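You operate a simulated robot arm through the tools that you are given. There is no shell and no other tool. Be economical: measure what you need, move in short steps, check, and stop when the job is done.

Carry out the task below with a simulated robot arm. There is one attempt and no reset: what you move stays moved.

TASK
Set the controls near the fitting bench. At the end: the blue seal arm is set to over the valve; the dark blue swing plate is set to under the plunger; the blue air knob is turned to on; the black bar knob is turned to 3; whatever was shut is shut again. Leave all else as you found it, and nothing knocked over. The blue seal arm goes clockwise seen from above, to its stop. The dark blue swing plate goes anticlockwise seen from above, to its stop.

Only the result counts: the job must be done as asked and must still hold three seconds after the hand-in. Knocking over, shifting, dropping, spilling or breaking anything else fails it. A push-on lid holds only when it is set on centred and level and pressed home; a screw cap is set on level and turned clockwise until tight.

THE ROBOT
A 7-joint arm with a two-finger parallel gripper, fixed in place. Base frame: the origin is at the foot of the arm, x ahead of it, y to its left, z up; the work surface is at about z = 0.86. Units: m, rad, N and s.
With the tool pointing down near the work surface it reaches from about 0.24 to 0.68 m from the base axis. Its first joint turns from -1.152 to 1.152 rad. Payload 2.4 kg.
The TCP is the grasp point between the finger pads, 0.03 m short of the fingertips. In the tool frame z runs along the fingers and y along their closing line. The gripper opens to 0.094 m. The fingers are 0.028 m wide and 0.01 m thick; the gripper's body (0.05 by 0.096 m) begins 0.055 m behind the TCP.
Orientation is told as [roll, pitch, yaw] about the base's x, y, z axes, in that order, counted from this pose: with the fingers straight down and closing along the base's y, the tool's x points along the base's -x, its y along +y and its z along -z.

THE INTERFACE
- The arm moves only by the tool arm_command. Its argument "increments" is a list of rows, each a list of 7 numbers: the opening, from 0 (shut) to 1 (fully open), then the shift along the tool's x, y, z in m, then the turn, a rotation vector about the tool's x, y, z in rad. In form: [[claw, x, y, z, wx, wy, wz], ...]. A call has 1 to 8 rows; each row shifts and turns the commanded pose from where the row before left it, along the tool's axes as they then stand. A row lasts 0.2 s, in which the tool goes at most 0.05 m and 0.15 rad; a call with a longer step from one row to the next is refused whole, and so is a gripper value outside its range. Where a pose cannot be reached the arm comes as near as it can. A force on the tool above 40 N (or 10 N above the force at the start of the call, whichever is more), or a blocked arm, ends the call early, and 0.2 s more pass. The fingers move at their own pace (about 0.153 m/s each) and stop on an object; they squeeze with about 21 N. The grip force told is the motor's: it shows also when the fingers shut on nothing. Time passes only in rows, and 0.2 s behind the last, so rows that do not move let the fingers close. The reply holds the time, the measured pose of the TCP, the force on the tool along the base axes, the opening and the grip force, in the units named above and with some noise, with the torque about the TCP (base axes, N m) and any sound that the robot's microphone picked up, and new pictures: "pictures" is both (left out), scene, wrist or none.
- Cameras (640 x 400 px; columns grow to the right, rows downward): "scene" is fixed at [0.04, 0.4776, 1.44]; the picture's right is [-0.72, -0.70, 0.00], its down [-0.42, 0.43, -0.80] and it looks along [0.56, -0.57, -0.61] (base axes); focal length 240 px, centre (320, 200). "wrist" rides on the gripper at [0.076, 0.014, -0.102] in the tool frame; the picture's right is [-0.18, 0.98, 0.00], its down [-0.75, -0.14, -0.64] and it looks along [-0.63, -0.12, 0.77] (tool axes); focal length 243 px, centre (320, 200). There is no depth. A picture from a camera that has moved, and an enlarged one, comes with that camera's place and axes in the base frame and with its lens.
- enlarge(camera, box): a new picture of the part [left, top, right, bottom] of that camera's present view, enlarged. No time passes.
- sign_off(): hands the job in; it is judged then, once.

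Work in short steps. Places have to be worked out from the pictures, the camera data and where the tool is seen: move nearer, look again, correct. Check each grasp and each placing, and mend what went wrong. You have 90 turns and 200 pictures in all, those below and enlarged ones among them. Open the gripper and draw the arm clear of the work before you hand the job in, unless the task says otherwise; then end with one line.

The tools are called after ">>>" as a command line: name --pt "numbers of a row" for each row, then --argument value for the rest, lists and objects as JSON in quotes. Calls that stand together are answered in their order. arm_command: Moves the arm, as the interface text tells. Its arguments: {"type":"object","properties":{"increments":{"type":"array"},"pictures":{"type":"string","enum":["both","scene","wrist","none"]}},"required":["increments"]} The other tools are called the same way: enlarge (camera, box) takes an enlarged picture of a part of a camera's view; sign_off () hands the job in.

At the start:

```text
time_s: 0.0
position: [0.2989, -0.1261, 1.2953]
tool_rot: [-0.001, 0.002, -0.001]
wrist_force: [-0.2, -0.5, -0.7]
wrist_torque: [-0.03, 0.01, 0.02]
opening: 0.0939
gripper_force: 0.1
```

scene: 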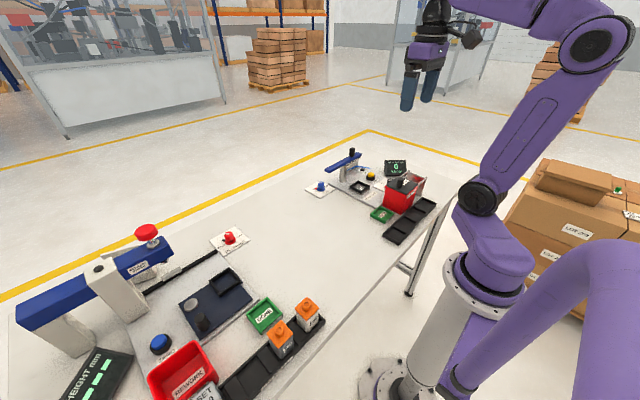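
wrist: 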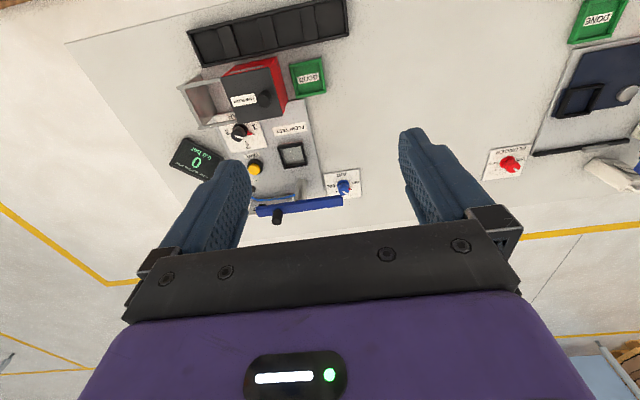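

I'll enlarge both views to identify the controls.

>>> enlarge --camera "scene" --box '[300, 130, 460, 250]'

>>> enlarge --camera "wrist" --box '[160, 50, 380, 230]'

>>> enlarge --camera "scene" --box '[0, 210, 340, 400]'

>>> enlarge --camera "wrist" --box '[460, 0, 640, 200]'

```text
3.33 times, centred on (380, 190) of scene
camera zoom: at [0.04, 0.4776, 1.44], right [-0.72, -0.7, 0.0], down [-0.42, 0.43, -0.8], along [0.56, -0.57, -0.61], focal length 798 px, centre (120, 233)
```

zoom: 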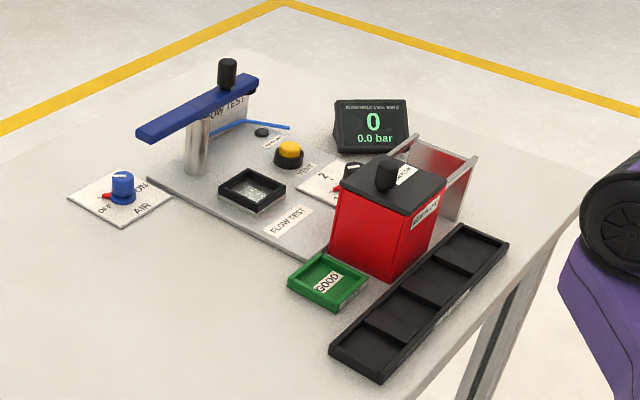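

```text
2.22 times, centred on (270, 140) of wrist
camera zoom: at [0.2219, -0.1116, 1.3981], right [0.18, 0.98, 0.0], down [0.75, -0.14, 0.64], along [0.63, -0.12, -0.77], focal length 539 px, centre (431, 333)
```

zoom: 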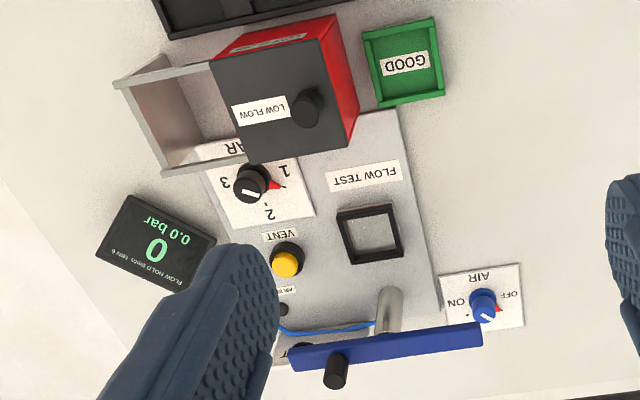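

```text
1.88 times, centred on (170, 305) of scene
camera zoom: at [0.04, 0.4776, 1.44], right [-0.72, -0.7, 0.0], down [-0.42, 0.43, -0.8], along [0.56, -0.57, -0.61], focal length 451 px, centre (602, 2)
```

zoom: 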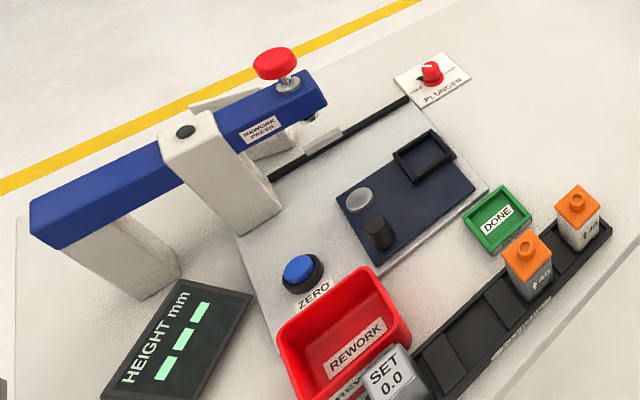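

```text
2.00 times, centred on (550, 100) of wrist
camera zoom: at [0.2219, -0.1116, 1.3981], right [0.18, 0.98, 0.0], down [0.75, -0.14, 0.64], along [0.63, -0.12, -0.77], focal length 485 px, centre (-140, 400)
```

zoom: 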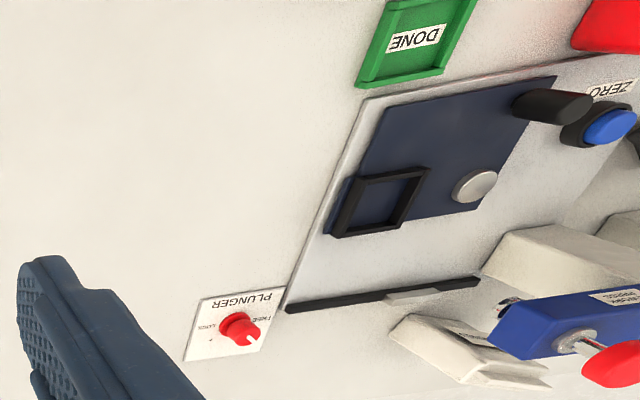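

Both stations are identified; I go closer to the flow-test station for a better look.

>>> arm_command --pt "1 -0.012 -0.022 0.026 0 0 0" --pt "1 -0.012 -0.022 0.026 0 0 0" --pt "1 -0.012 -0.022 0.026 0 0 0" --pt "1 -0.012 -0.022 0.026 0 0 0" --pt "1 -0.012 -0.022 0.026 0 0 0" --pictures "wrist"

```text
time_s: 1.2
position: [0.3611, -0.2375, 1.1642]
tool_rot: [0.001, 0.0, 0.002]
wrist_force: [0.3, -0.2, 0.1]
wrist_torque: [0.02, 0.01, -0.01]
opening: 0.0942
gripper_force: 0.1
camera wrist: at [0.2835, -0.2223, 1.2668], right [0.18, 0.98, 0.0], down [0.75, -0.14, 0.64], along [0.63, -0.12, -0.77], focal length 243 px, centre (320, 200)
```

wrist: 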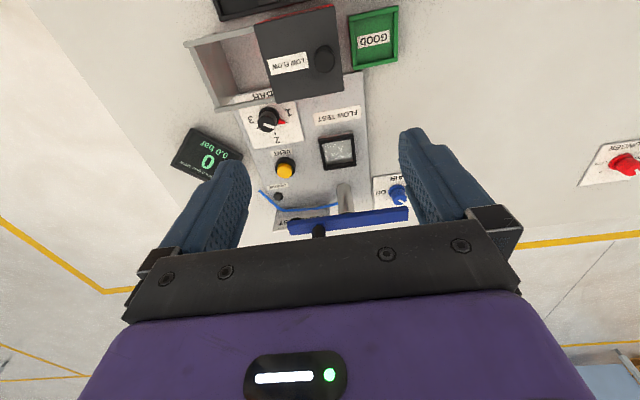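

>>> enlarge --camera "wrist" --box '[180, 90, 420, 240]'

>>> enlarge --camera "scene" --box '[300, 140, 380, 200]'

>>> enlarge --camera "scene" --box '[370, 150, 440, 220]'

```text
2.67 times, centred on (300, 165) of wrist
camera zoom: at [0.2835, -0.2223, 1.2668], right [0.18, 0.98, 0.0], down [0.75, -0.14, 0.64], along [0.63, -0.12, -0.77], focal length 647 px, centre (373, 293)
```

zoom: 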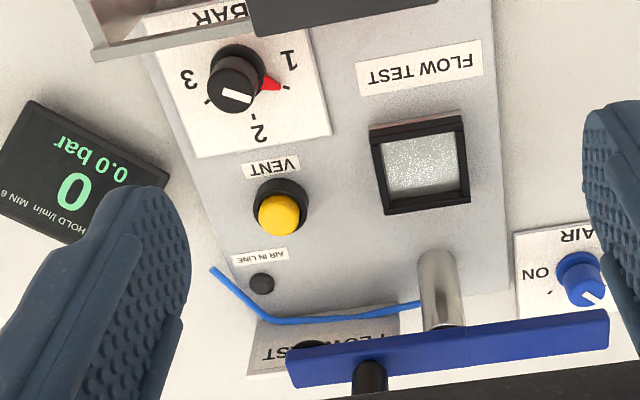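

```text
6.67 times, centred on (340, 170) of scene
camera zoom: at [0.04, 0.4776, 1.4401], right [-0.72, -0.7, 0.0], down [-0.42, 0.43, -0.8], along [0.56, -0.57, -0.61], focal length 1597 px, centre (187, 400)
```

zoom: 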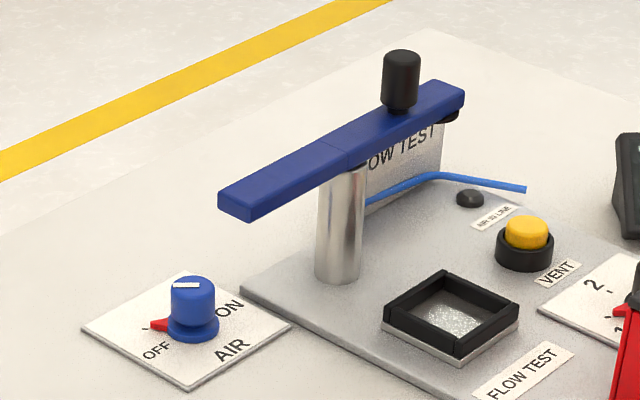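

```text
5.71 times, centred on (405, 185) of scene
camera zoom: at [0.04, 0.4776, 1.4401], right [-0.72, -0.7, 0.0], down [-0.42, 0.43, -0.8], along [0.56, -0.57, -0.61], focal length 1369 px, centre (-166, 286)
```

zoom: 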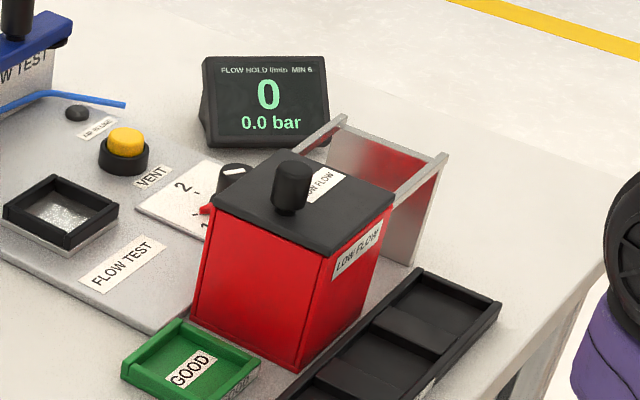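

The seal arm pivots on the post at ≈(0.585, -0.23), with its black handle at ≈(0.597, -0.284), top z≈1.00. I move above the handle and check.

>>> arm_command --pt "1 -0.0393 -0.0078 0.0173 0 0 0" --pt "1 -0.0393 -0.0078 0.0173 0 0 0" --pt "1 -0.0393 -0.0078 0.0173 0 0 0" --pt "1 -0.0393 -0.0078 0.0173 0 0 0" --pt "1 -0.0393 -0.0078 0.0173 0 0 0" --pt "1 -0.0393 -0.0078 0.0173 0 0 0" --pictures "both"

>>> enlarge --camera "scene" --box '[280, 100, 420, 200]'

```text
time_s: 2.6
position: [0.5925, -0.2827, 1.0623]
tool_rot: [0.001, 0.002, 0.0]
wrist_force: [0.2, 0.2, -0.1]
wrist_torque: [0.0, -0.02, 0.0]
opening: 0.094
gripper_force: 0.3
camera wrist: at [0.5162, -0.2687, 1.1654], right [0.18, 0.98, 0.0], down [0.75, -0.14, 0.64], along [0.63, -0.12, -0.77], focal length 243 px, centre (320, 200)
```

scene: 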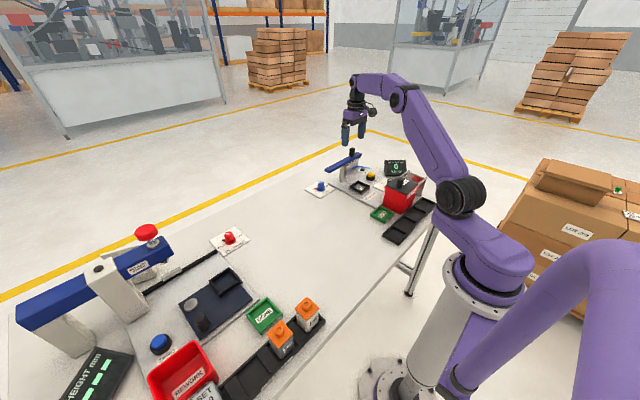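
wrist: 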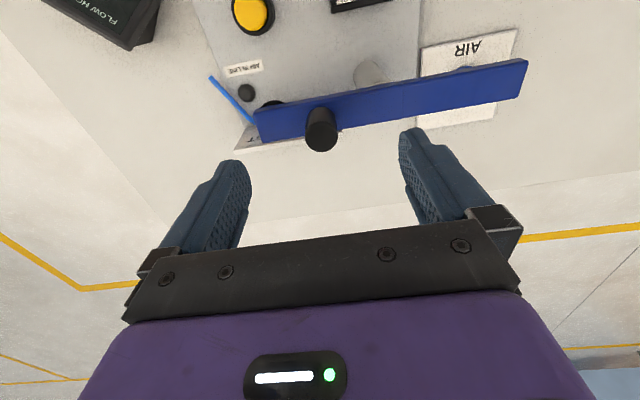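

```text
4.00 times, centred on (350, 150) of scene
camera zoom: at [0.04, 0.4776, 1.4401], right [-0.72, -0.7, 0.0], down [-0.42, 0.43, -0.8], along [0.56, -0.57, -0.61], focal length 958 px, centre (200, 400)
```

zoom: 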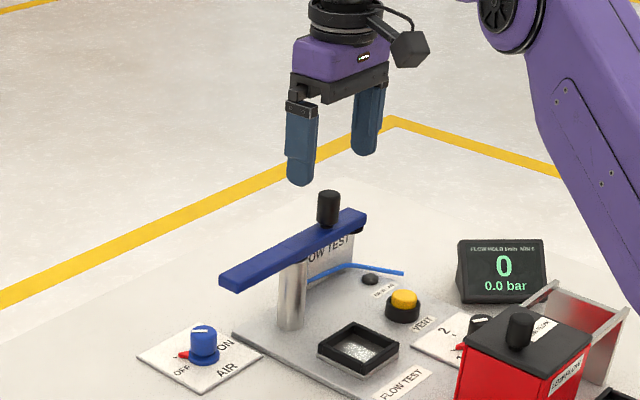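

The handle is confirmed at ≈(0.598, -0.284). Lowering and closing on it.

>>> arm_command --pt "1 -0.003 -0.0005 0.025 0 0 0" --pt "0.7 -0.0025 -0.0005 0.025 0 0 0" --pt "0.5 0 0 0.014 0 0 0" --pt "0 0 0 0 0 0 0" --pt "0 0 0 0 0 0 0" --pictures "wrist"

```text
time_s: 3.8
position: [0.5998, -0.2818, 0.9977]
tool_rot: [0.003, -0.001, 0.004]
wrist_force: [-5.0, 9.3, 11.3]
wrist_torque: [-0.04, 0.96, -0.04]
opening: 0.0264
gripper_force: 45.4
camera wrist: at [0.5227, -0.2678, 1.1012], right [0.18, 0.98, 0.0], down [0.75, -0.14, 0.64], along [0.63, -0.12, -0.77], focal length 243 px, centre (320, 200)
```

wrist: 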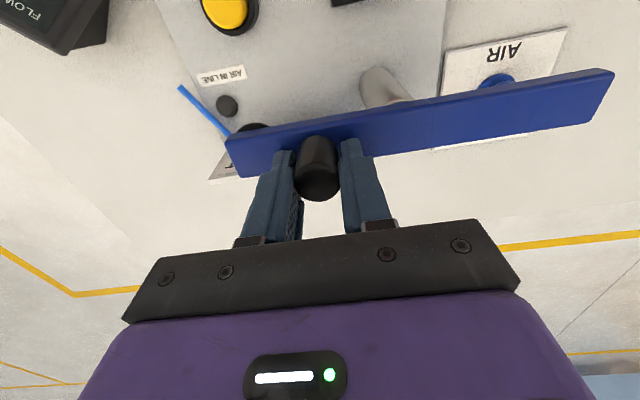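

Handle gripped. Swing it clockwise about the pivot (≈0.595, -0.232, radius ≈0.051), turning the tool with it.

>>> arm_command --pt "0 0.00666 0.00044 0 0 0 0.1309" --pt "0 0.00666 0.00044 0 0 0 0.1309" --pt "0 0.00666 0.00044 0 0 0 0.1309" --pt "0 0.00666 0.00044 0 0 0 0.1309" --pt "0 0.00666 0.00044 0 0 0 0.1309" --pt "0 0.00666 0.00044 0 0 0 0.1309" --pictures "wrist"

```text
time_s: 5.2
position: [0.5608, -0.2729, 0.9982]
tool_rot: [-0.001, -0.002, -0.791]
wrist_force: [-13.0, -11.9, 21.2]
wrist_torque: [0.08, -0.02, 0.15]
opening: 0.0263
gripper_force: 45.2
camera wrist: at [0.5169, -0.2077, 1.1009], right [0.83, 0.56, 0.0], down [0.43, -0.63, 0.64], along [0.36, -0.53, -0.76], focal length 243 px, centre (320, 200)
```

wrist: 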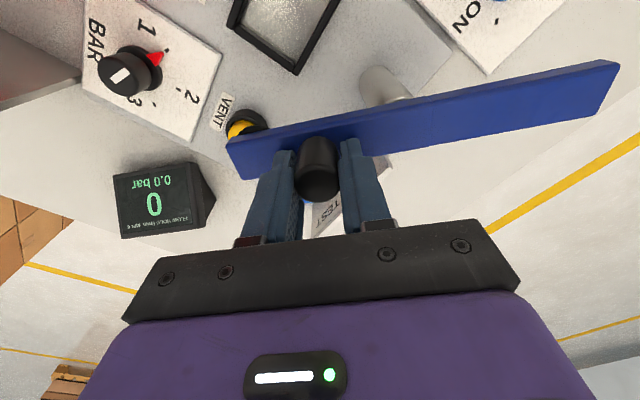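

The arm follows well. Continuing to 90°.

>>> arm_command --pt "0 0.00666 0.00044 0 0 0 0.1309" --pt "0 0.00666 0.00044 0 0 0 0.1309" --pt "0 0.00666 0.00044 0 0 0 0.1309" --pt "0 0.00666 0.00044 0 0 0 0.1309" --pt "0 0.00666 0.00044 0 0 0 0.1309" --pt "0 0.00666 0.00044 0 0 0 0.1309" --pictures "both"

>>> enlarge --camera "scene" --box '[280, 100, 420, 200]'

```text
time_s: 5.9
position: [0.5498, -0.2618, 0.9974]
tool_rot: [-0.008, -0.001, -1.078]
wrist_force: [-7.8, 1.1, 8.7]
wrist_torque: [0.11, -0.16, 0.27]
opening: 0.0261
gripper_force: 44.8
stopped in row 3: the force on the tool passed its limit at 42 N (the readings are from after the stop); the commanded pose is now the measured one
camera wrist: at [0.5269, -0.1877, 1.1011], right [0.95, 0.3, -0.01], down [0.24, -0.73, 0.64], along [0.19, -0.61, -0.77], focal length 243 px, centre (320, 200)
```

scene: 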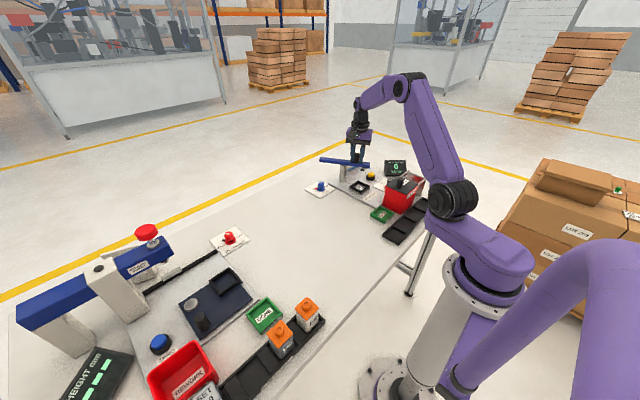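
wrist: 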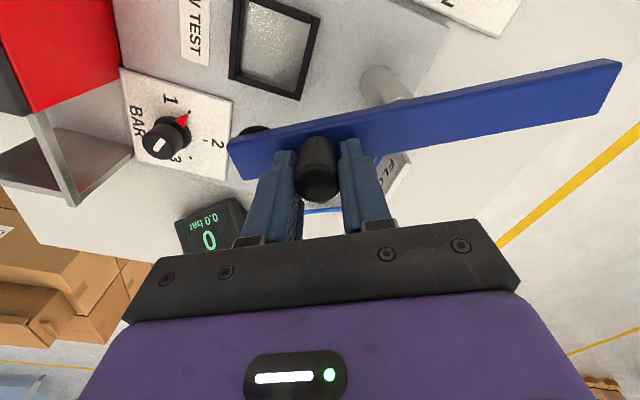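

```text
4.00 times, centred on (350, 150) of scene
camera zoom: at [0.0396, 0.4777, 1.44], right [-0.72, -0.7, 0.0], down [-0.42, 0.43, -0.8], along [0.56, -0.57, -0.6], focal length 958 px, centre (200, 400)
```

zoom: 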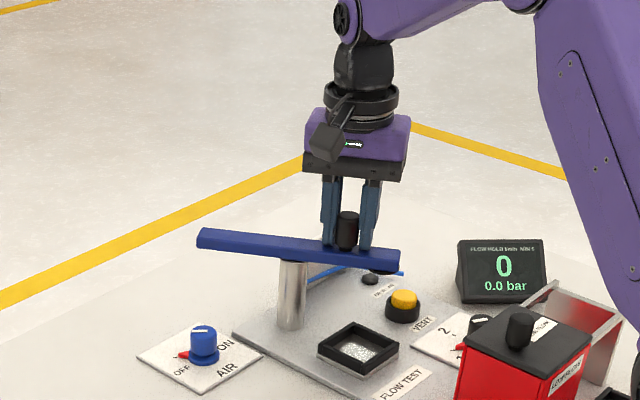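

Force limit at ≈62°, possibly from side load due to arc mismatch. I open to relax, and look where the handle rests.

>>> arm_command --pt "0.45 0 0 0 0 0 0" --pt "0.45 0 0 0 0 0 0" --pictures "wrist"

>>> enlarge --camera "wrist" --box '[220, 60, 420, 240]'

```text
time_s: 6.5
position: [0.5503, -0.2628, 0.9987]
tool_rot: [-0.004, -0.001, -1.08]
wrist_force: [-8.0, -4.1, 10.4]
wrist_torque: [0.13, 0.07, 0.11]
opening: 0.0372
gripper_force: 0.0
camera wrist: at [0.5271, -0.1882, 1.101], right [0.95, 0.3, 0.0], down [0.23, -0.73, 0.64], along [0.19, -0.62, -0.77], focal length 243 px, centre (320, 200)
```

wrist: 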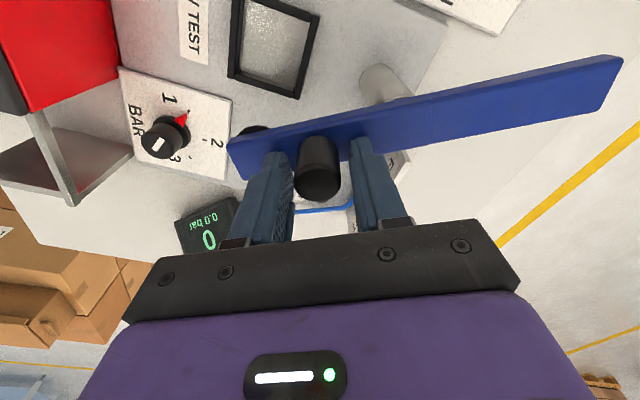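

```text
2.22 times, centred on (320, 150) of wrist
camera zoom: at [0.5271, -0.1882, 1.101], right [0.95, 0.3, 0.0], down [0.23, -0.73, 0.64], along [0.19, -0.62, -0.77], focal length 539 px, centre (320, 311)
```

zoom: 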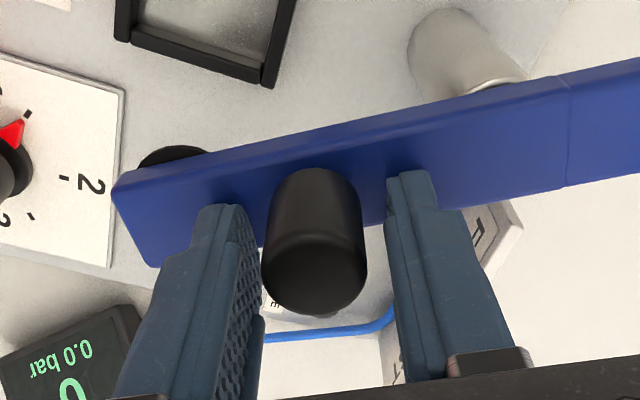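

There's a remaining ~10 N upward force: the fingertips rub on the arm's top. I raise 6 mm and regrip.

>>> arm_command --pt "0.45 0 0 -0.006 0 0 0" --pt "0.45 0 0 0 0 0 0" --pt "0 0 0 0 0 0 0" --pt "0 0 0 0 0 0 0" --pictures "none"

```text
time_s: 7.5
position: [0.5514, -0.2615, 1.0041]
tool_rot: [-0.007, 0.002, -1.079]
wrist_force: [-7.0, -3.6, -3.6]
wrist_torque: [0.41, 0.18, 0.12]
opening: 0.0263
gripper_force: 44.9
```

>>> arm_command --pt "0 0.0046 0.0003 0 0 0 0.087" --pt "0 0.0046 0.0003 0 0 0 0.087" --pt "0 0.0046 0.0003 0 0 0 0.087" --pictures "wrist"

```text
time_s: 8.3
position: [0.5418, -0.2494, 1.0036]
tool_rot: [-0.011, 0.002, -1.344]
wrist_force: [-28.5, -6.0, -4.7]
wrist_torque: [-0.19, -0.14, 0.31]
opening: 0.0263
gripper_force: 45.2
camera wrist: at [0.5408, -0.1722, 1.1064], right [1.0, 0.04, -0.01], down [0.04, -0.77, 0.64], along [0.02, -0.64, -0.77], focal length 243 px, centre (320, 200)
```

wrist: 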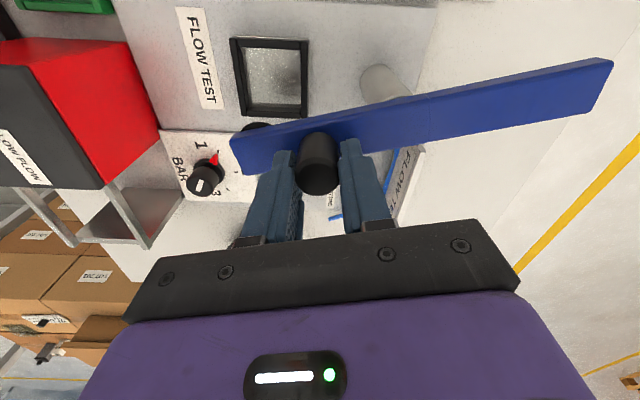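

The tool is being pushed outward (-x), so my radius is too small; I correct outward 3 mm and continue.

>>> arm_command --pt "0 0.001 -0.003 0 0 0 0" --pt "0 0.0046 -0.0003 0 0 0 0.08" --pt "0 0.0046 -0.0003 0 0 0 0.08" --pt "0 0.0046 -0.0003 0 0 0 0.06" --pictures "wrist"

```text
time_s: 9.3
position: [0.5404, -0.235, 1.0045]
tool_rot: [-0.002, -0.005, -1.561]
wrist_force: [-10.9, -5.2, -3.8]
wrist_torque: [-0.02, -0.01, 0.13]
opening: 0.0251
gripper_force: 44.8
camera wrist: at [0.5532, -0.1577, 1.1063], right [0.98, -0.17, 0.0], down [-0.13, -0.75, 0.65], along [-0.11, -0.64, -0.76], focal length 243 px, centre (320, 200)
```

wrist: 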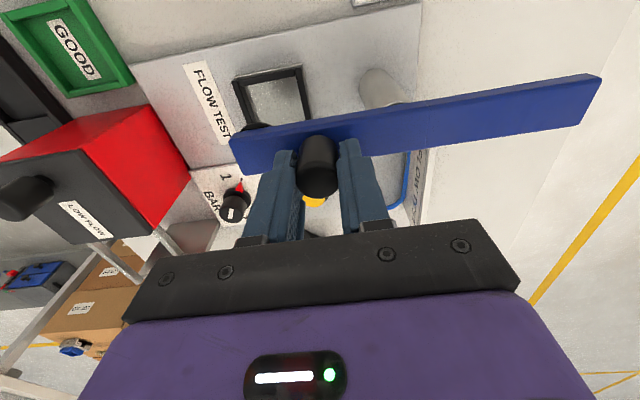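

Still moving; continue toward the stop.

>>> arm_command --pt "0 0.0045 -0.0006 0 0 0 0.04" --pt "0 0.0045 -0.0003 0 0 0 0.04" --pt "0 0.0045 -0.0003 0 0 0 0.04" --pictures "wrist"

>>> enlarge --camera "scene" --box '[280, 100, 420, 200]'

```text
time_s: 10.1
position: [0.5399, -0.2276, 1.0043]
tool_rot: [0.004, -0.01, -1.688]
wrist_force: [10.1, -32.5, -0.9]
wrist_torque: [-0.33, 1.1, -0.17]
opening: 0.0237
gripper_force: 44.9
camera wrist: at [0.5623, -0.1528, 1.1064], right [0.95, -0.3, 0.01], down [-0.23, -0.72, 0.65], along [-0.19, -0.62, -0.76], focal length 243 px, centre (320, 200)
```

wrist: 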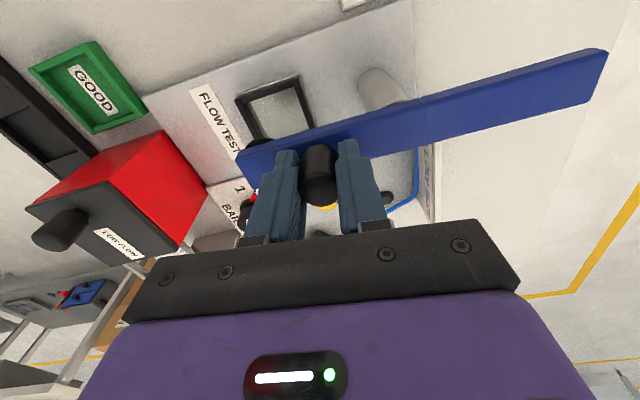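

```text
4.00 times, centred on (350, 150) of scene
camera zoom: at [0.0404, 0.4766, 1.4404], right [-0.72, -0.7, 0.0], down [-0.42, 0.43, -0.8], along [0.56, -0.57, -0.61], focal length 958 px, centre (200, 400)
```

zoom: 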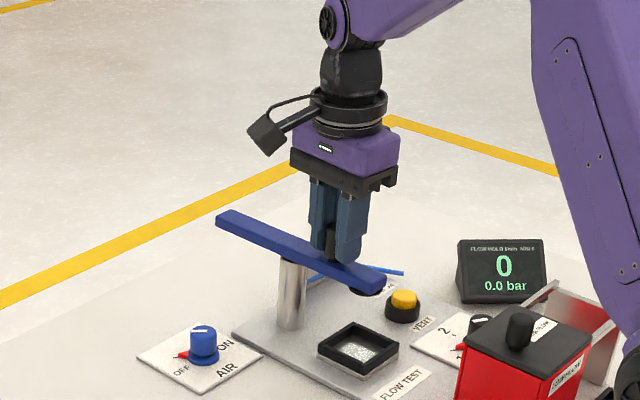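

32 N of opposition along the direction of travel, and the handle slipping in the pads: it's at the stop. I release, back up and look.

>>> arm_command --pt "0.5 0 0 0 0 0 0" --pt "0.8 0 0 0 0 0 0" --pt "0.8 0 0 -0.04 0 0 0" --pt "0.8 0.0 0 -0.05 0 0 0" --pt "0.8 0.04 0 -0.02 0 0 0" --pictures "wrist"

>>> enlarge --camera "scene" --box '[280, 100, 420, 200]'

```text
time_s: 11.3
position: [0.5439, -0.1801, 1.1144]
tool_rot: [-0.004, -0.004, -1.678]
wrist_force: [-0.4, -1.1, 0.6]
wrist_torque: [0.02, -0.04, -0.01]
opening: 0.0753
gripper_force: 0.1
camera wrist: at [0.5665, -0.1058, 1.2169], right [0.96, -0.29, 0.0], down [-0.22, -0.73, 0.65], along [-0.19, -0.62, -0.76], focal length 243 px, centre (320, 200)
```

wrist: 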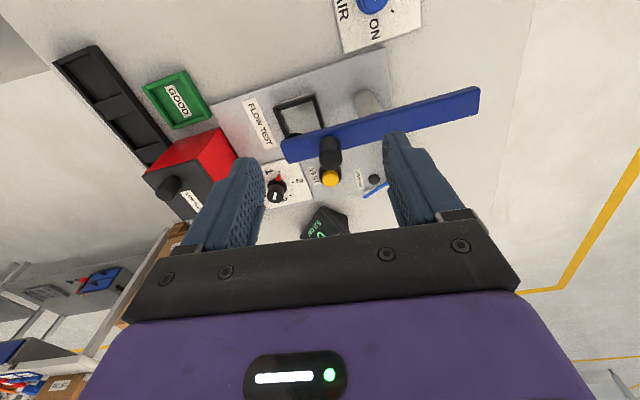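

```text
4.00 times, centred on (350, 150) of scene
camera zoom: at [0.04, 0.4775, 1.44], right [-0.72, -0.7, 0.0], down [-0.42, 0.43, -0.8], along [0.56, -0.57, -0.61], focal length 958 px, centre (200, 400)
```

zoom: 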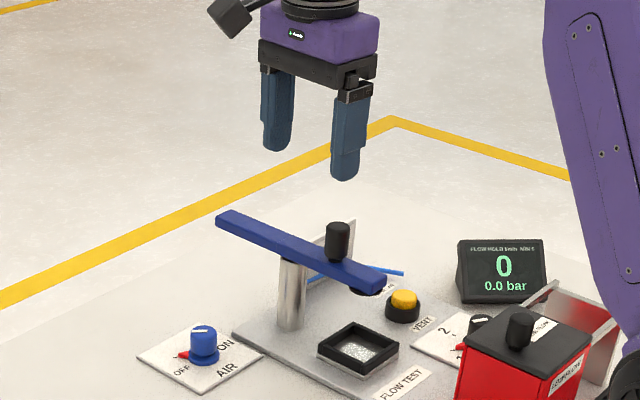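

The arm points straight to the nest (-x) and stays. Now look at the AIR knob in detail.

>>> enlarge --camera "scene" --box '[300, 172, 348, 202]'

>>> arm_command --pt "0.8 0.03 0.0 0 0 0 -0.15" --pt "0.8 0.03 0.0 0 0 0 -0.15" --pt "0.8 0.03 0.0 0 0 0 -0.15" --pt "0.8 0.03 0.0 0 0 0 -0.15" --pt "0.8 0.0 0.0 0 0 0 -0.15" --pt "0.8 0 0.0 0 0 0 -0.15" --pt "0.8 0 0.0 0 0 0 -0.15" --pt "0.8 0 0.0 0 0 0 -0.15" --pictures "wrist"

```text
13.33 times, centred on (324, 187) of scene
camera zoom: at [0.04, 0.4775, 1.44], right [-0.72, -0.7, 0.0], down [-0.42, 0.43, -0.8], along [0.56, -0.57, -0.61], focal length 3194 px, centre (267, 373)
```

zoom: 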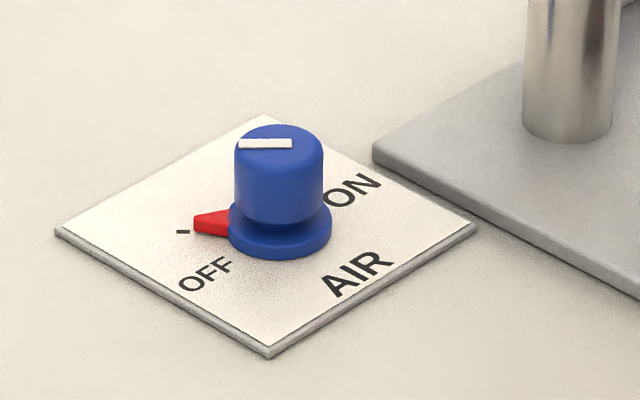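

```text
time_s: 13.1
position: [0.5297, -0.0634, 1.1125]
tool_rot: [-0.005, 0.003, -0.475]
wrist_force: [-0.1, -0.2, 0.1]
wrist_torque: [-0.01, -0.01, 0.04]
opening: 0.0751
gripper_force: 0.0
camera wrist: at [0.4693, -0.0154, 1.2157], right [0.61, 0.79, -0.01], down [0.61, -0.47, 0.64], along [0.5, -0.4, -0.77], focal length 243 px, centre (320, 200)
```

wrist: 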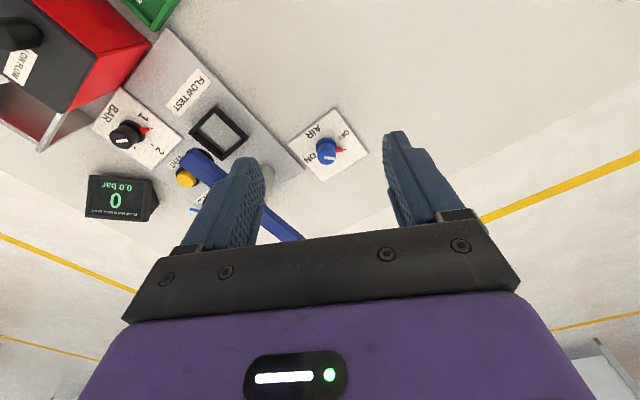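

>>> enlarge --camera "wrist" --box '[270, 90, 390, 190]'

```text
4.00 times, centred on (330, 140) of wrist
camera zoom: at [0.4693, -0.0154, 1.2157], right [0.61, 0.79, -0.01], down [0.61, -0.47, 0.64], along [0.5, -0.4, -0.77], focal length 970 px, centre (280, 440)
```

zoom: 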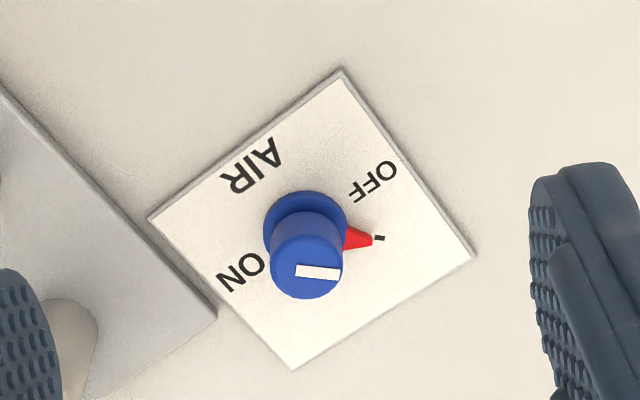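

The AIR knob is at ≈(0.614, -0.118); its pointer is at +45° (OFF, +x+y) and ON is at -45°, so it needs ~90° clockwise. Square up the yaw and move above it.

>>> arm_command --pt "0.8 0 0 0 0 0 -0.119" --pt "0.8 0 0 0 0 0 -0.119" --pt "0.8 0 0 0 0 0 -0.119" --pt "0.8 0 0 0 0 0 -0.119" --pt "0.8 -0.021 -0.014 0.02 0 0 0" --pt "0.8 -0.021 -0.014 0.02 0 0 0" --pt "0.8 -0.021 -0.014 0.02 0 0 0" --pt "0.8 -0.021 -0.014 0.02 0 0 0" --pictures "wrist"

>>> enlarge --camera "scene" --box '[280, 120, 380, 200]'

```text
time_s: 14.9
position: [0.614, -0.1213, 1.0328]
tool_rot: [-0.003, 0.003, -0.004]
wrist_force: [-0.2, 0.8, -0.1]
wrist_torque: [0.02, -0.01, 0.0]
opening: 0.0751
gripper_force: 0.0
camera wrist: at [0.5375, -0.1078, 1.1362], right [0.19, 0.98, 0.0], down [0.76, -0.14, 0.64], along [0.63, -0.12, -0.77], focal length 243 px, centre (320, 200)
```

wrist: 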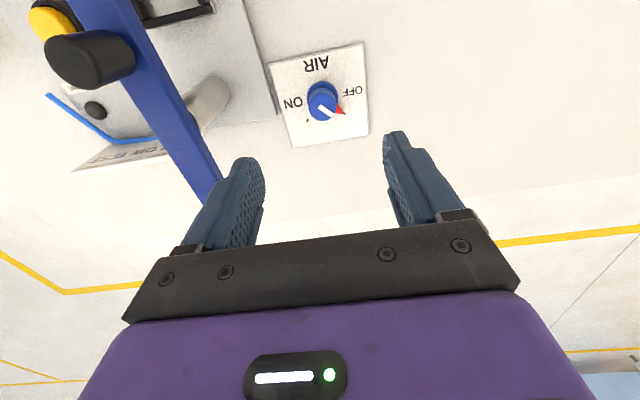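

```text
5.00 times, centred on (330, 160) of scene
camera zoom: at [0.04, 0.4776, 1.44], right [-0.72, -0.7, 0.0], down [-0.42, 0.43, -0.8], along [0.56, -0.57, -0.61], focal length 1198 px, centre (270, 400)
```

zoom: 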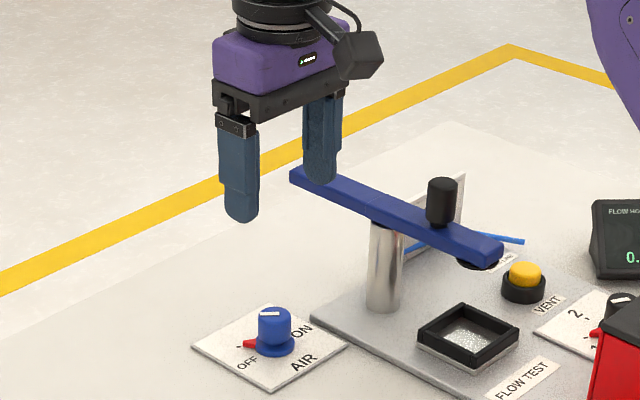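

Well aligned. Descend to TCP z≈0.905 and grip the knob.

>>> arm_command --pt "0.8 -0.003 0.001 0.035 0 0 0" --pt "0.8 0 0 0.035 0 0 0" --pt "0.7 0 0 0.035 0 0 0" --pt "0.7 0 0 0.023 0 0 0" --pt "0 0 0 0 0 0 0" --pt "0 0 0 0 0 0 0" --pictures "both"

>>> enlarge --camera "scene" --box '[280, 120, 380, 200]'

```text
time_s: 16.3
position: [0.6167, -0.1217, 0.9036]
tool_rot: [-0.004, 0.004, -0.008]
wrist_force: [0.2, -9.4, -2.8]
wrist_torque: [0.52, -0.46, -0.02]
opening: 0.0275
gripper_force: 44.2
camera wrist: at [0.5406, -0.1065, 1.0067], right [0.19, 0.98, 0.0], down [0.75, -0.14, 0.64], along [0.63, -0.13, -0.77], focal length 243 px, centre (320, 200)
```

scene: 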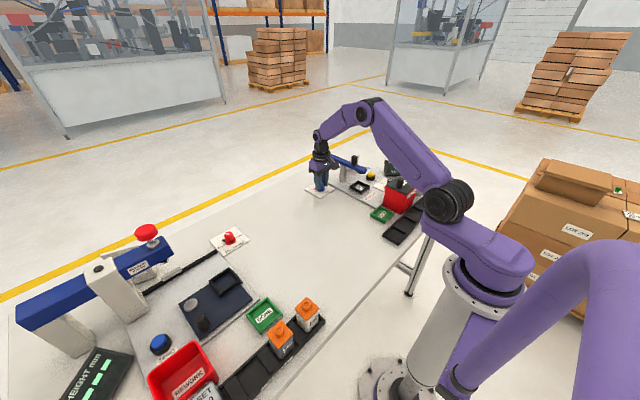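
wrist: 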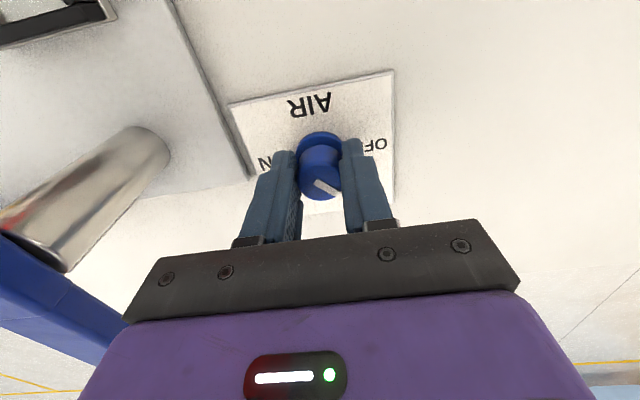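

```text
5.00 times, centred on (330, 160) of scene
camera zoom: at [0.0401, 0.4773, 1.4401], right [-0.72, -0.7, 0.0], down [-0.42, 0.43, -0.8], along [0.56, -0.57, -0.61], focal length 1198 px, centre (270, 400)
```

zoom: 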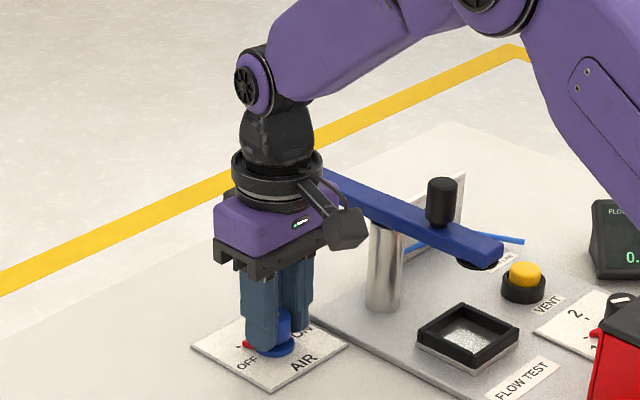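

Gripped. Turn clockwise in steps.

>>> arm_command --pt "0 0 0 0 0 0 0.131" --pt "0 0 0 0 0 0 0.131" --pt "0 0 0 0 0 0 0.131" --pt "0 0 0 0 0 0 0.131" --pt "0 0 0 0 0 0 0.131" --pt "0 0 0 0 0 0 0.131" --pictures "wrist"

```text
time_s: 17.7
position: [0.6175, -0.1184, 0.9036]
tool_rot: [-0.004, -0.001, -0.793]
wrist_force: [14.7, -13.3, -27.8]
wrist_torque: [0.28, -0.62, 0.03]
opening: 0.0276
gripper_force: 45.0
camera wrist: at [0.5739, -0.0546, 1.0068], right [0.83, 0.56, 0.0], down [0.43, -0.63, 0.64], along [0.36, -0.53, -0.77], focal length 243 px, centre (320, 200)
```

wrist: 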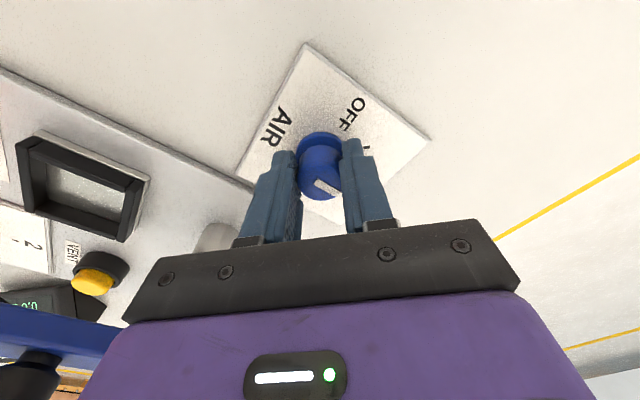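

Knob turns along. Continue another 45°, relieving the vertical pull a little.

>>> arm_command --pt "0 0 0 0.001 0 0 0.131" --pt "0 0 0 0.001 0 0 0.131" --pt "0 0 0 0 0 0 0.131" --pt "0 0 0 0 0 0 0.131" --pt "0 0 0 0 0 0 0.131" --pt "0 0 0 0 0 0 0.131" --pictures "wrist"

```text
time_s: 19.1
position: [0.62, -0.1175, 0.9031]
tool_rot: [0.005, -0.004, -1.576]
wrist_force: [28.4, -0.8, -1.9]
wrist_torque: [0.25, 0.28, 0.35]
opening: 0.0277
gripper_force: 45.1
camera wrist: at [0.6334, -0.0415, 1.0067], right [0.98, -0.19, 0.01], down [-0.15, -0.75, 0.64], along [-0.12, -0.63, -0.76], focal length 243 px, centre (320, 200)
```

wrist: 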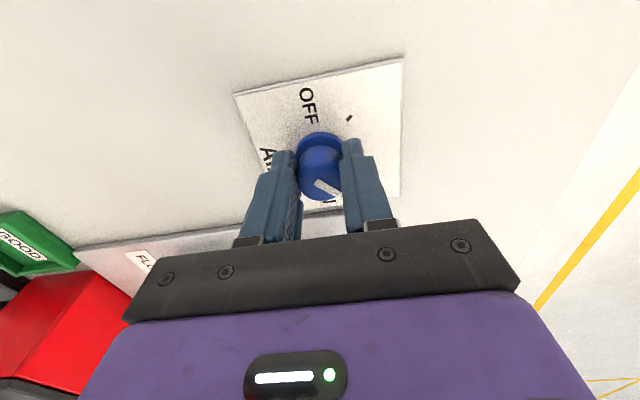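

Turned 90°. Release, rise, and check the pointer.

>>> arm_command --pt "0.4 0 0 0 0 0 0" --pt "0.8 0 0 0 0 0 0" --pt "0.8 0 0 -0.04 0 0 0" --pt "0.8 0 0 -0.05 0 0 0" --pt "0.8 0.03 0 -0.03 0 0 0" --pictures "wrist"

>>> enlarge --camera "wrist" --box '[260, 60, 400, 160]'

>>> enlarge --camera "scene" --box '[300, 150, 396, 210]'

```text
time_s: 20.3
position: [0.6161, -0.0912, 1.0231]
tool_rot: [-0.005, -0.004, -1.579]
wrist_force: [-1.3, -0.4, 0.4]
wrist_torque: [-0.01, -0.01, 0.01]
opening: 0.0752
gripper_force: 0.0
camera wrist: at [0.6319, -0.0145, 1.1255], right [0.98, -0.19, 0.0], down [-0.14, -0.75, 0.64], along [-0.13, -0.63, -0.76], focal length 243 px, centre (320, 200)
```

wrist: 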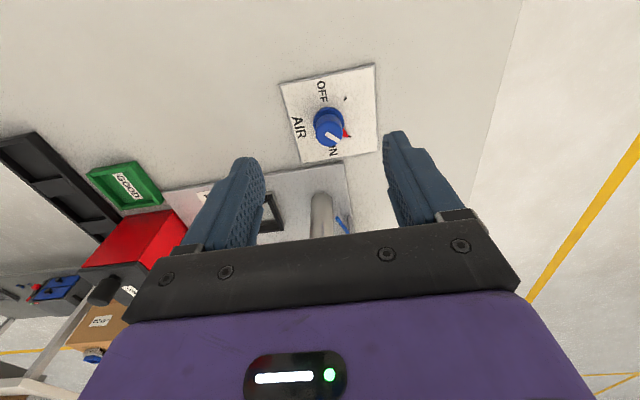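

```text
4.00 times, centred on (330, 110) of wrist
camera zoom: at [0.6319, -0.0145, 1.1255], right [0.98, -0.19, 0.0], down [-0.14, -0.75, 0.64], along [-0.13, -0.63, -0.76], focal length 970 px, centre (280, 560)
```

zoom: 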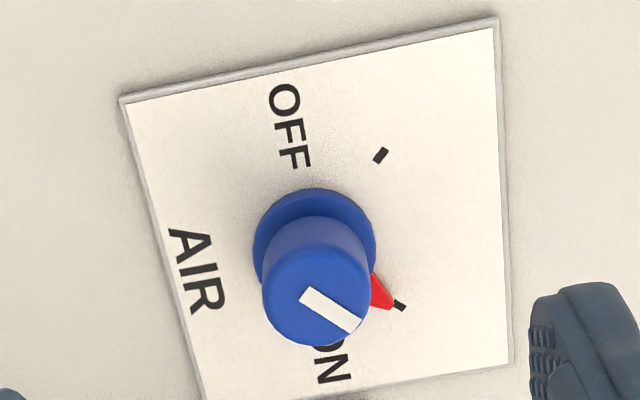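

```text
6.67 times, centred on (348, 180) of scene
camera zoom: at [0.04, 0.4775, 1.44], right [-0.72, -0.7, 0.0], down [-0.42, 0.43, -0.8], along [0.56, -0.57, -0.61], focal length 1597 px, centre (133, 333)
```

zoom: 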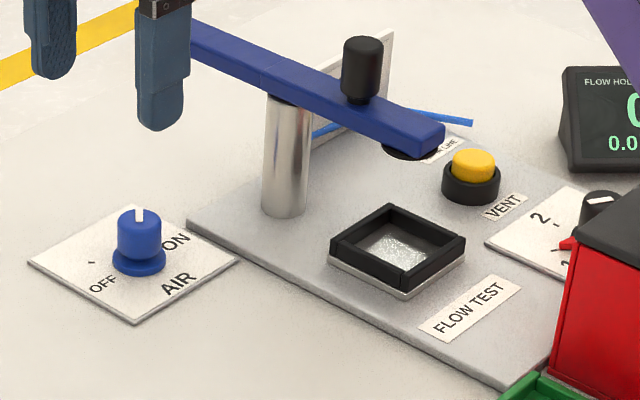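

The AIR pointer is on ON. Next, move to view the BAR knob from the +y side, rising first.

>>> arm_command --pt "0.8 0 0 -0.05 0 0 0" --pt "0.8 0 0 -0.045 0 0 0" --pt "0.8 -0.027 -0.032 0 0 0 0" --pt "0.8 -0.027 -0.032 0 0 0 0" --pt "0.8 -0.027 -0.032 0 0 0 0" --pt "0.8 -0.027 -0.032 0 0 0 0" --pt "0.8 -0.027 -0.032 0 0 0 0" --pt "0.8 -0.027 -0.032 0 0 0 0" --pictures "wrist"

>>> enlarge --camera "wrist" --box '[160, 0, 420, 200]'

```text
time_s: 22.1
position: [0.4236, -0.2513, 1.1198]
tool_rot: [-0.003, -0.004, -1.576]
wrist_force: [-0.1, 0.2, 0.1]
wrist_torque: [0.01, -0.01, -0.02]
opening: 0.0753
gripper_force: 0.0
camera wrist: at [0.4389, -0.1742, 1.2217], right [0.98, -0.19, 0.0], down [-0.14, -0.75, 0.64], along [-0.12, -0.63, -0.76], focal length 243 px, centre (320, 200)
```

wrist: 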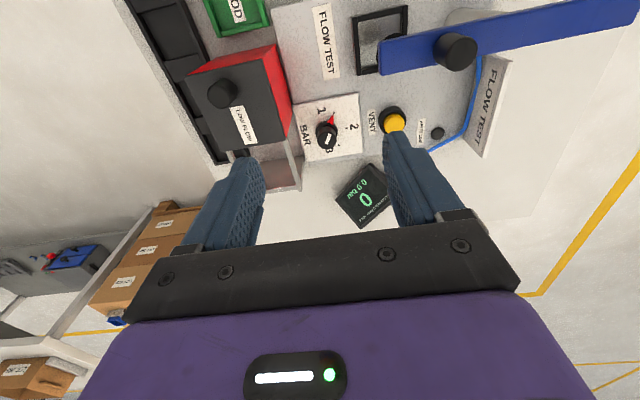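

```text
2.00 times, centred on (290, 100) of wrist
camera zoom: at [0.4389, -0.1742, 1.2217], right [0.98, -0.19, 0.0], down [-0.14, -0.75, 0.64], along [-0.12, -0.63, -0.76], focal length 485 px, centre (380, 400)
```

zoom: 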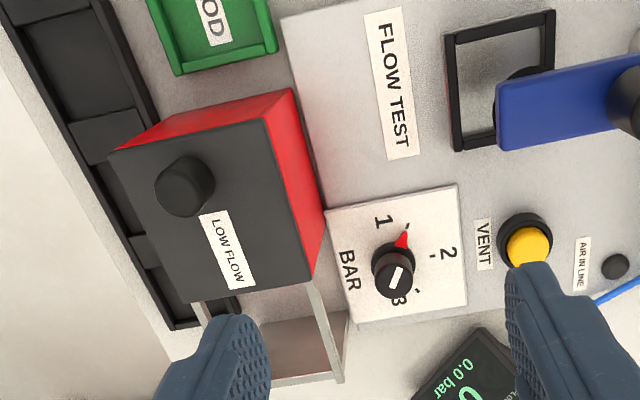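

BAR knob is at ≈(0.418, -0.331), pointer on 1 (~+57°); 3 is at ~-60°, reached clockwise. The lidded bin and rails sit at x≤0.377 with top ≈0.965, so I'll grip high and turn in two bites around yaw 0. First rotate the yaw to +0.5.

>>> arm_command --pt "0.6 0 0 0 0 0 -0.148" --pt "0.6 0 0 0 0 0 -0.148" --pt "0.6 0 0 0 0 0 -0.148" --pt "0.6 0 0 0 0 0 -0.148" --pt "0.6 0 0 0 0 0 -0.148" --pt "0.6 0 0 0 0 0 -0.148" --pt "0.6 0 0 0 0 0 -0.148" --pt "0.6 0 0 0 0 0 -0.148" --pictures "none"

>>> arm_command --pt "0.6 0 0 0 0 0 -0.131" --pt "0.6 0 0 0 0 0 -0.131" --pt "0.6 0 0 0 0 0 -0.131" --pt "0.6 0.002 -0.04 0.02 0 0 0" --pt "0.6 0.002 -0.04 0.02 0 0 0" --pictures "wrist"

```text
time_s: 23.9
position: [0.4269, -0.2497, 1.119]
tool_rot: [-0.003, 0.004, -0.387]
wrist_force: [-0.8, 0.6, -0.4]
wrist_torque: [0.0, -0.02, 0.02]
opening: 0.0563
gripper_force: 0.1
```

```text
time_s: 25.1
position: [0.4205, -0.3297, 1.0783]
tool_rot: [-0.004, 0.005, 0.003]
wrist_force: [0.0, -0.9, -0.5]
wrist_torque: [0.06, 0.02, -0.02]
opening: 0.0563
gripper_force: 0.1
camera wrist: at [0.3439, -0.3149, 1.1818], right [0.18, 0.98, 0.0], down [0.76, -0.14, 0.64], along [0.63, -0.12, -0.77], focal length 243 px, centre (320, 200)
```

wrist: 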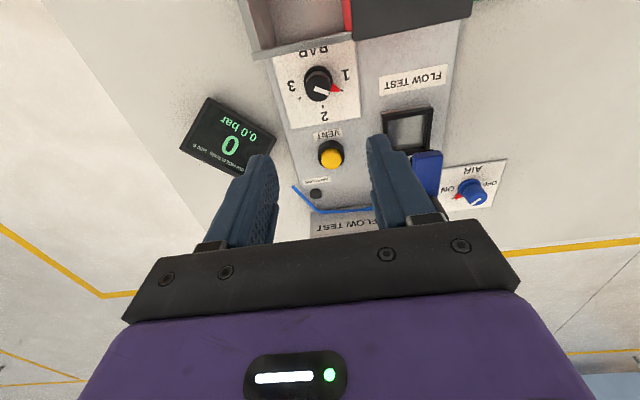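

>>> enlarge --camera "wrist" --box '[260, 30, 380, 130]'

>>> enlarge --camera "scene" --box '[360, 130, 450, 210]'

```text
4.00 times, centred on (320, 80) of wrist
camera zoom: at [0.3439, -0.3149, 1.1818], right [0.18, 0.98, 0.0], down [0.76, -0.14, 0.64], along [0.63, -0.12, -0.77], focal length 970 px, centre (320, 680)
```

zoom: 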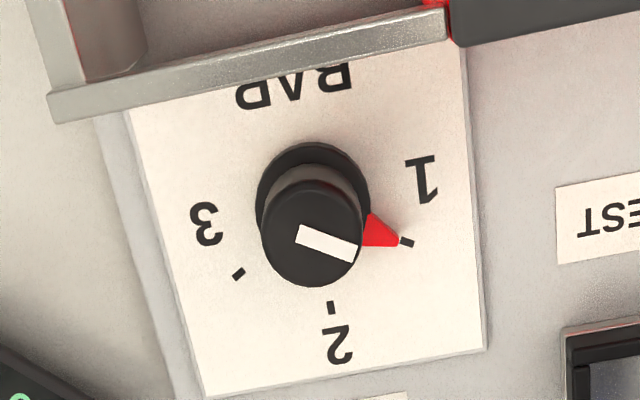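

```text
5.00 times, centred on (405, 170) of scene
camera zoom: at [0.04, 0.4776, 1.4401], right [-0.72, -0.7, 0.0], down [-0.42, 0.43, -0.8], along [0.56, -0.57, -0.61], focal length 1198 px, centre (-105, 350)
```

zoom: 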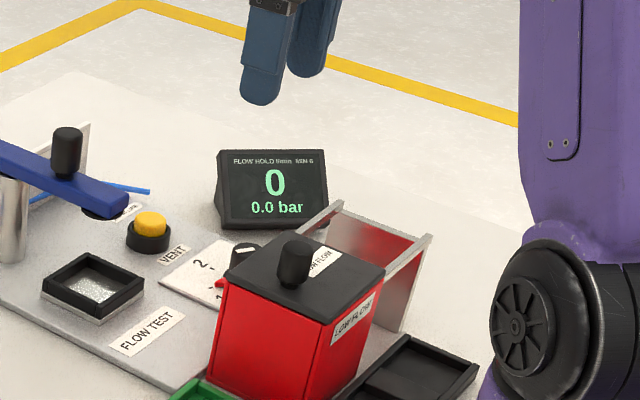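

Knob centre ≈(0.417, -0.3315), ticks at ±60°; rail edge at x≈0.374. Set yaw +0.524, descend to z≈0.914 and grip.

>>> arm_command --pt "0.6 0.0035 -0.0018 0 0 0 -0.131" --pt "0.6 0 0 0 0 0 -0.131" --pt "0.6 0 0 0 0 0 -0.131" --pt "0.6 0 0 0.035 0 0 -0.131" --pt "0.6 0 0 0.045 0 0 0" --pt "0.6 0 0 0.045 0 0 0" --pt "0.6 0 0 0.026 0 0 0" --pictures "both"

>>> enlarge --camera "scene" --box '[360, 130, 450, 210]'

```text
time_s: 26.7
position: [0.4167, -0.3309, 0.9265]
tool_rot: [-0.001, 0.005, 0.527]
wrist_force: [0.4, 0.3, 0.9]
wrist_torque: [0.0, -0.01, -0.03]
opening: 0.0564
gripper_force: 0.0
camera wrist: at [0.3427, -0.356, 1.0293], right [-0.33, 0.94, 0.0], down [0.73, 0.26, 0.64], along [0.6, 0.21, -0.77], focal length 243 px, centre (320, 200)
```

scene: 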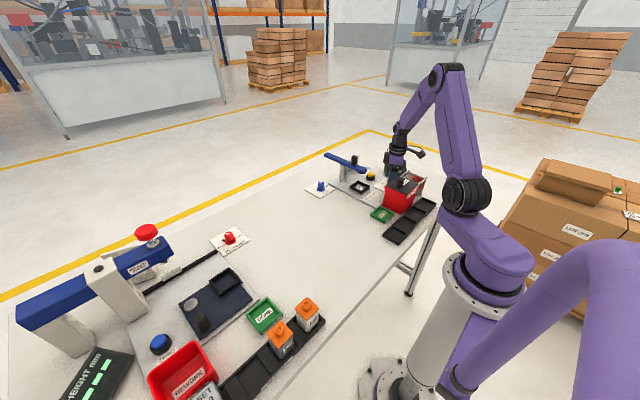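
wrist: 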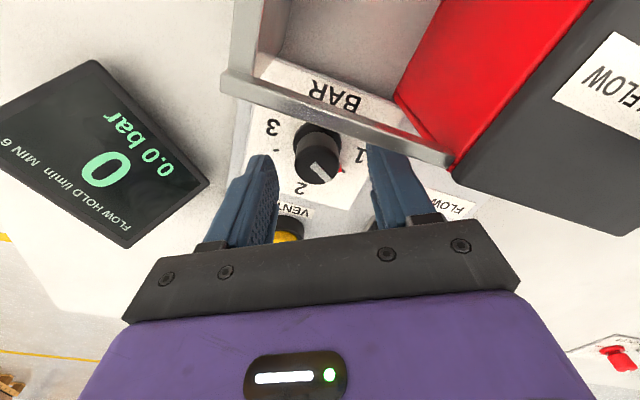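

```text
5.00 times, centred on (405, 170) of scene
camera zoom: at [0.04, 0.4776, 1.44], right [-0.72, -0.7, 0.0], down [-0.42, 0.43, -0.8], along [0.56, -0.57, -0.61], focal length 1198 px, centre (-105, 350)
```

zoom: 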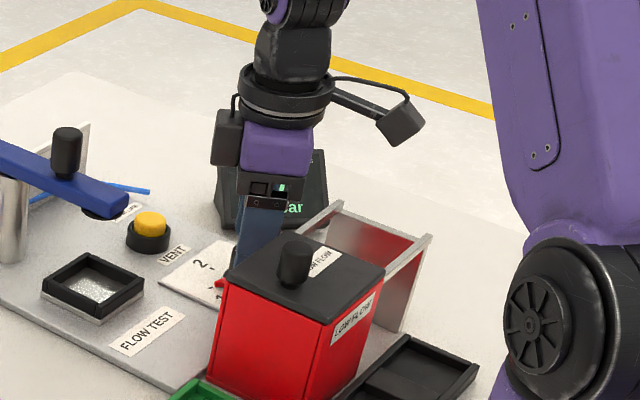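

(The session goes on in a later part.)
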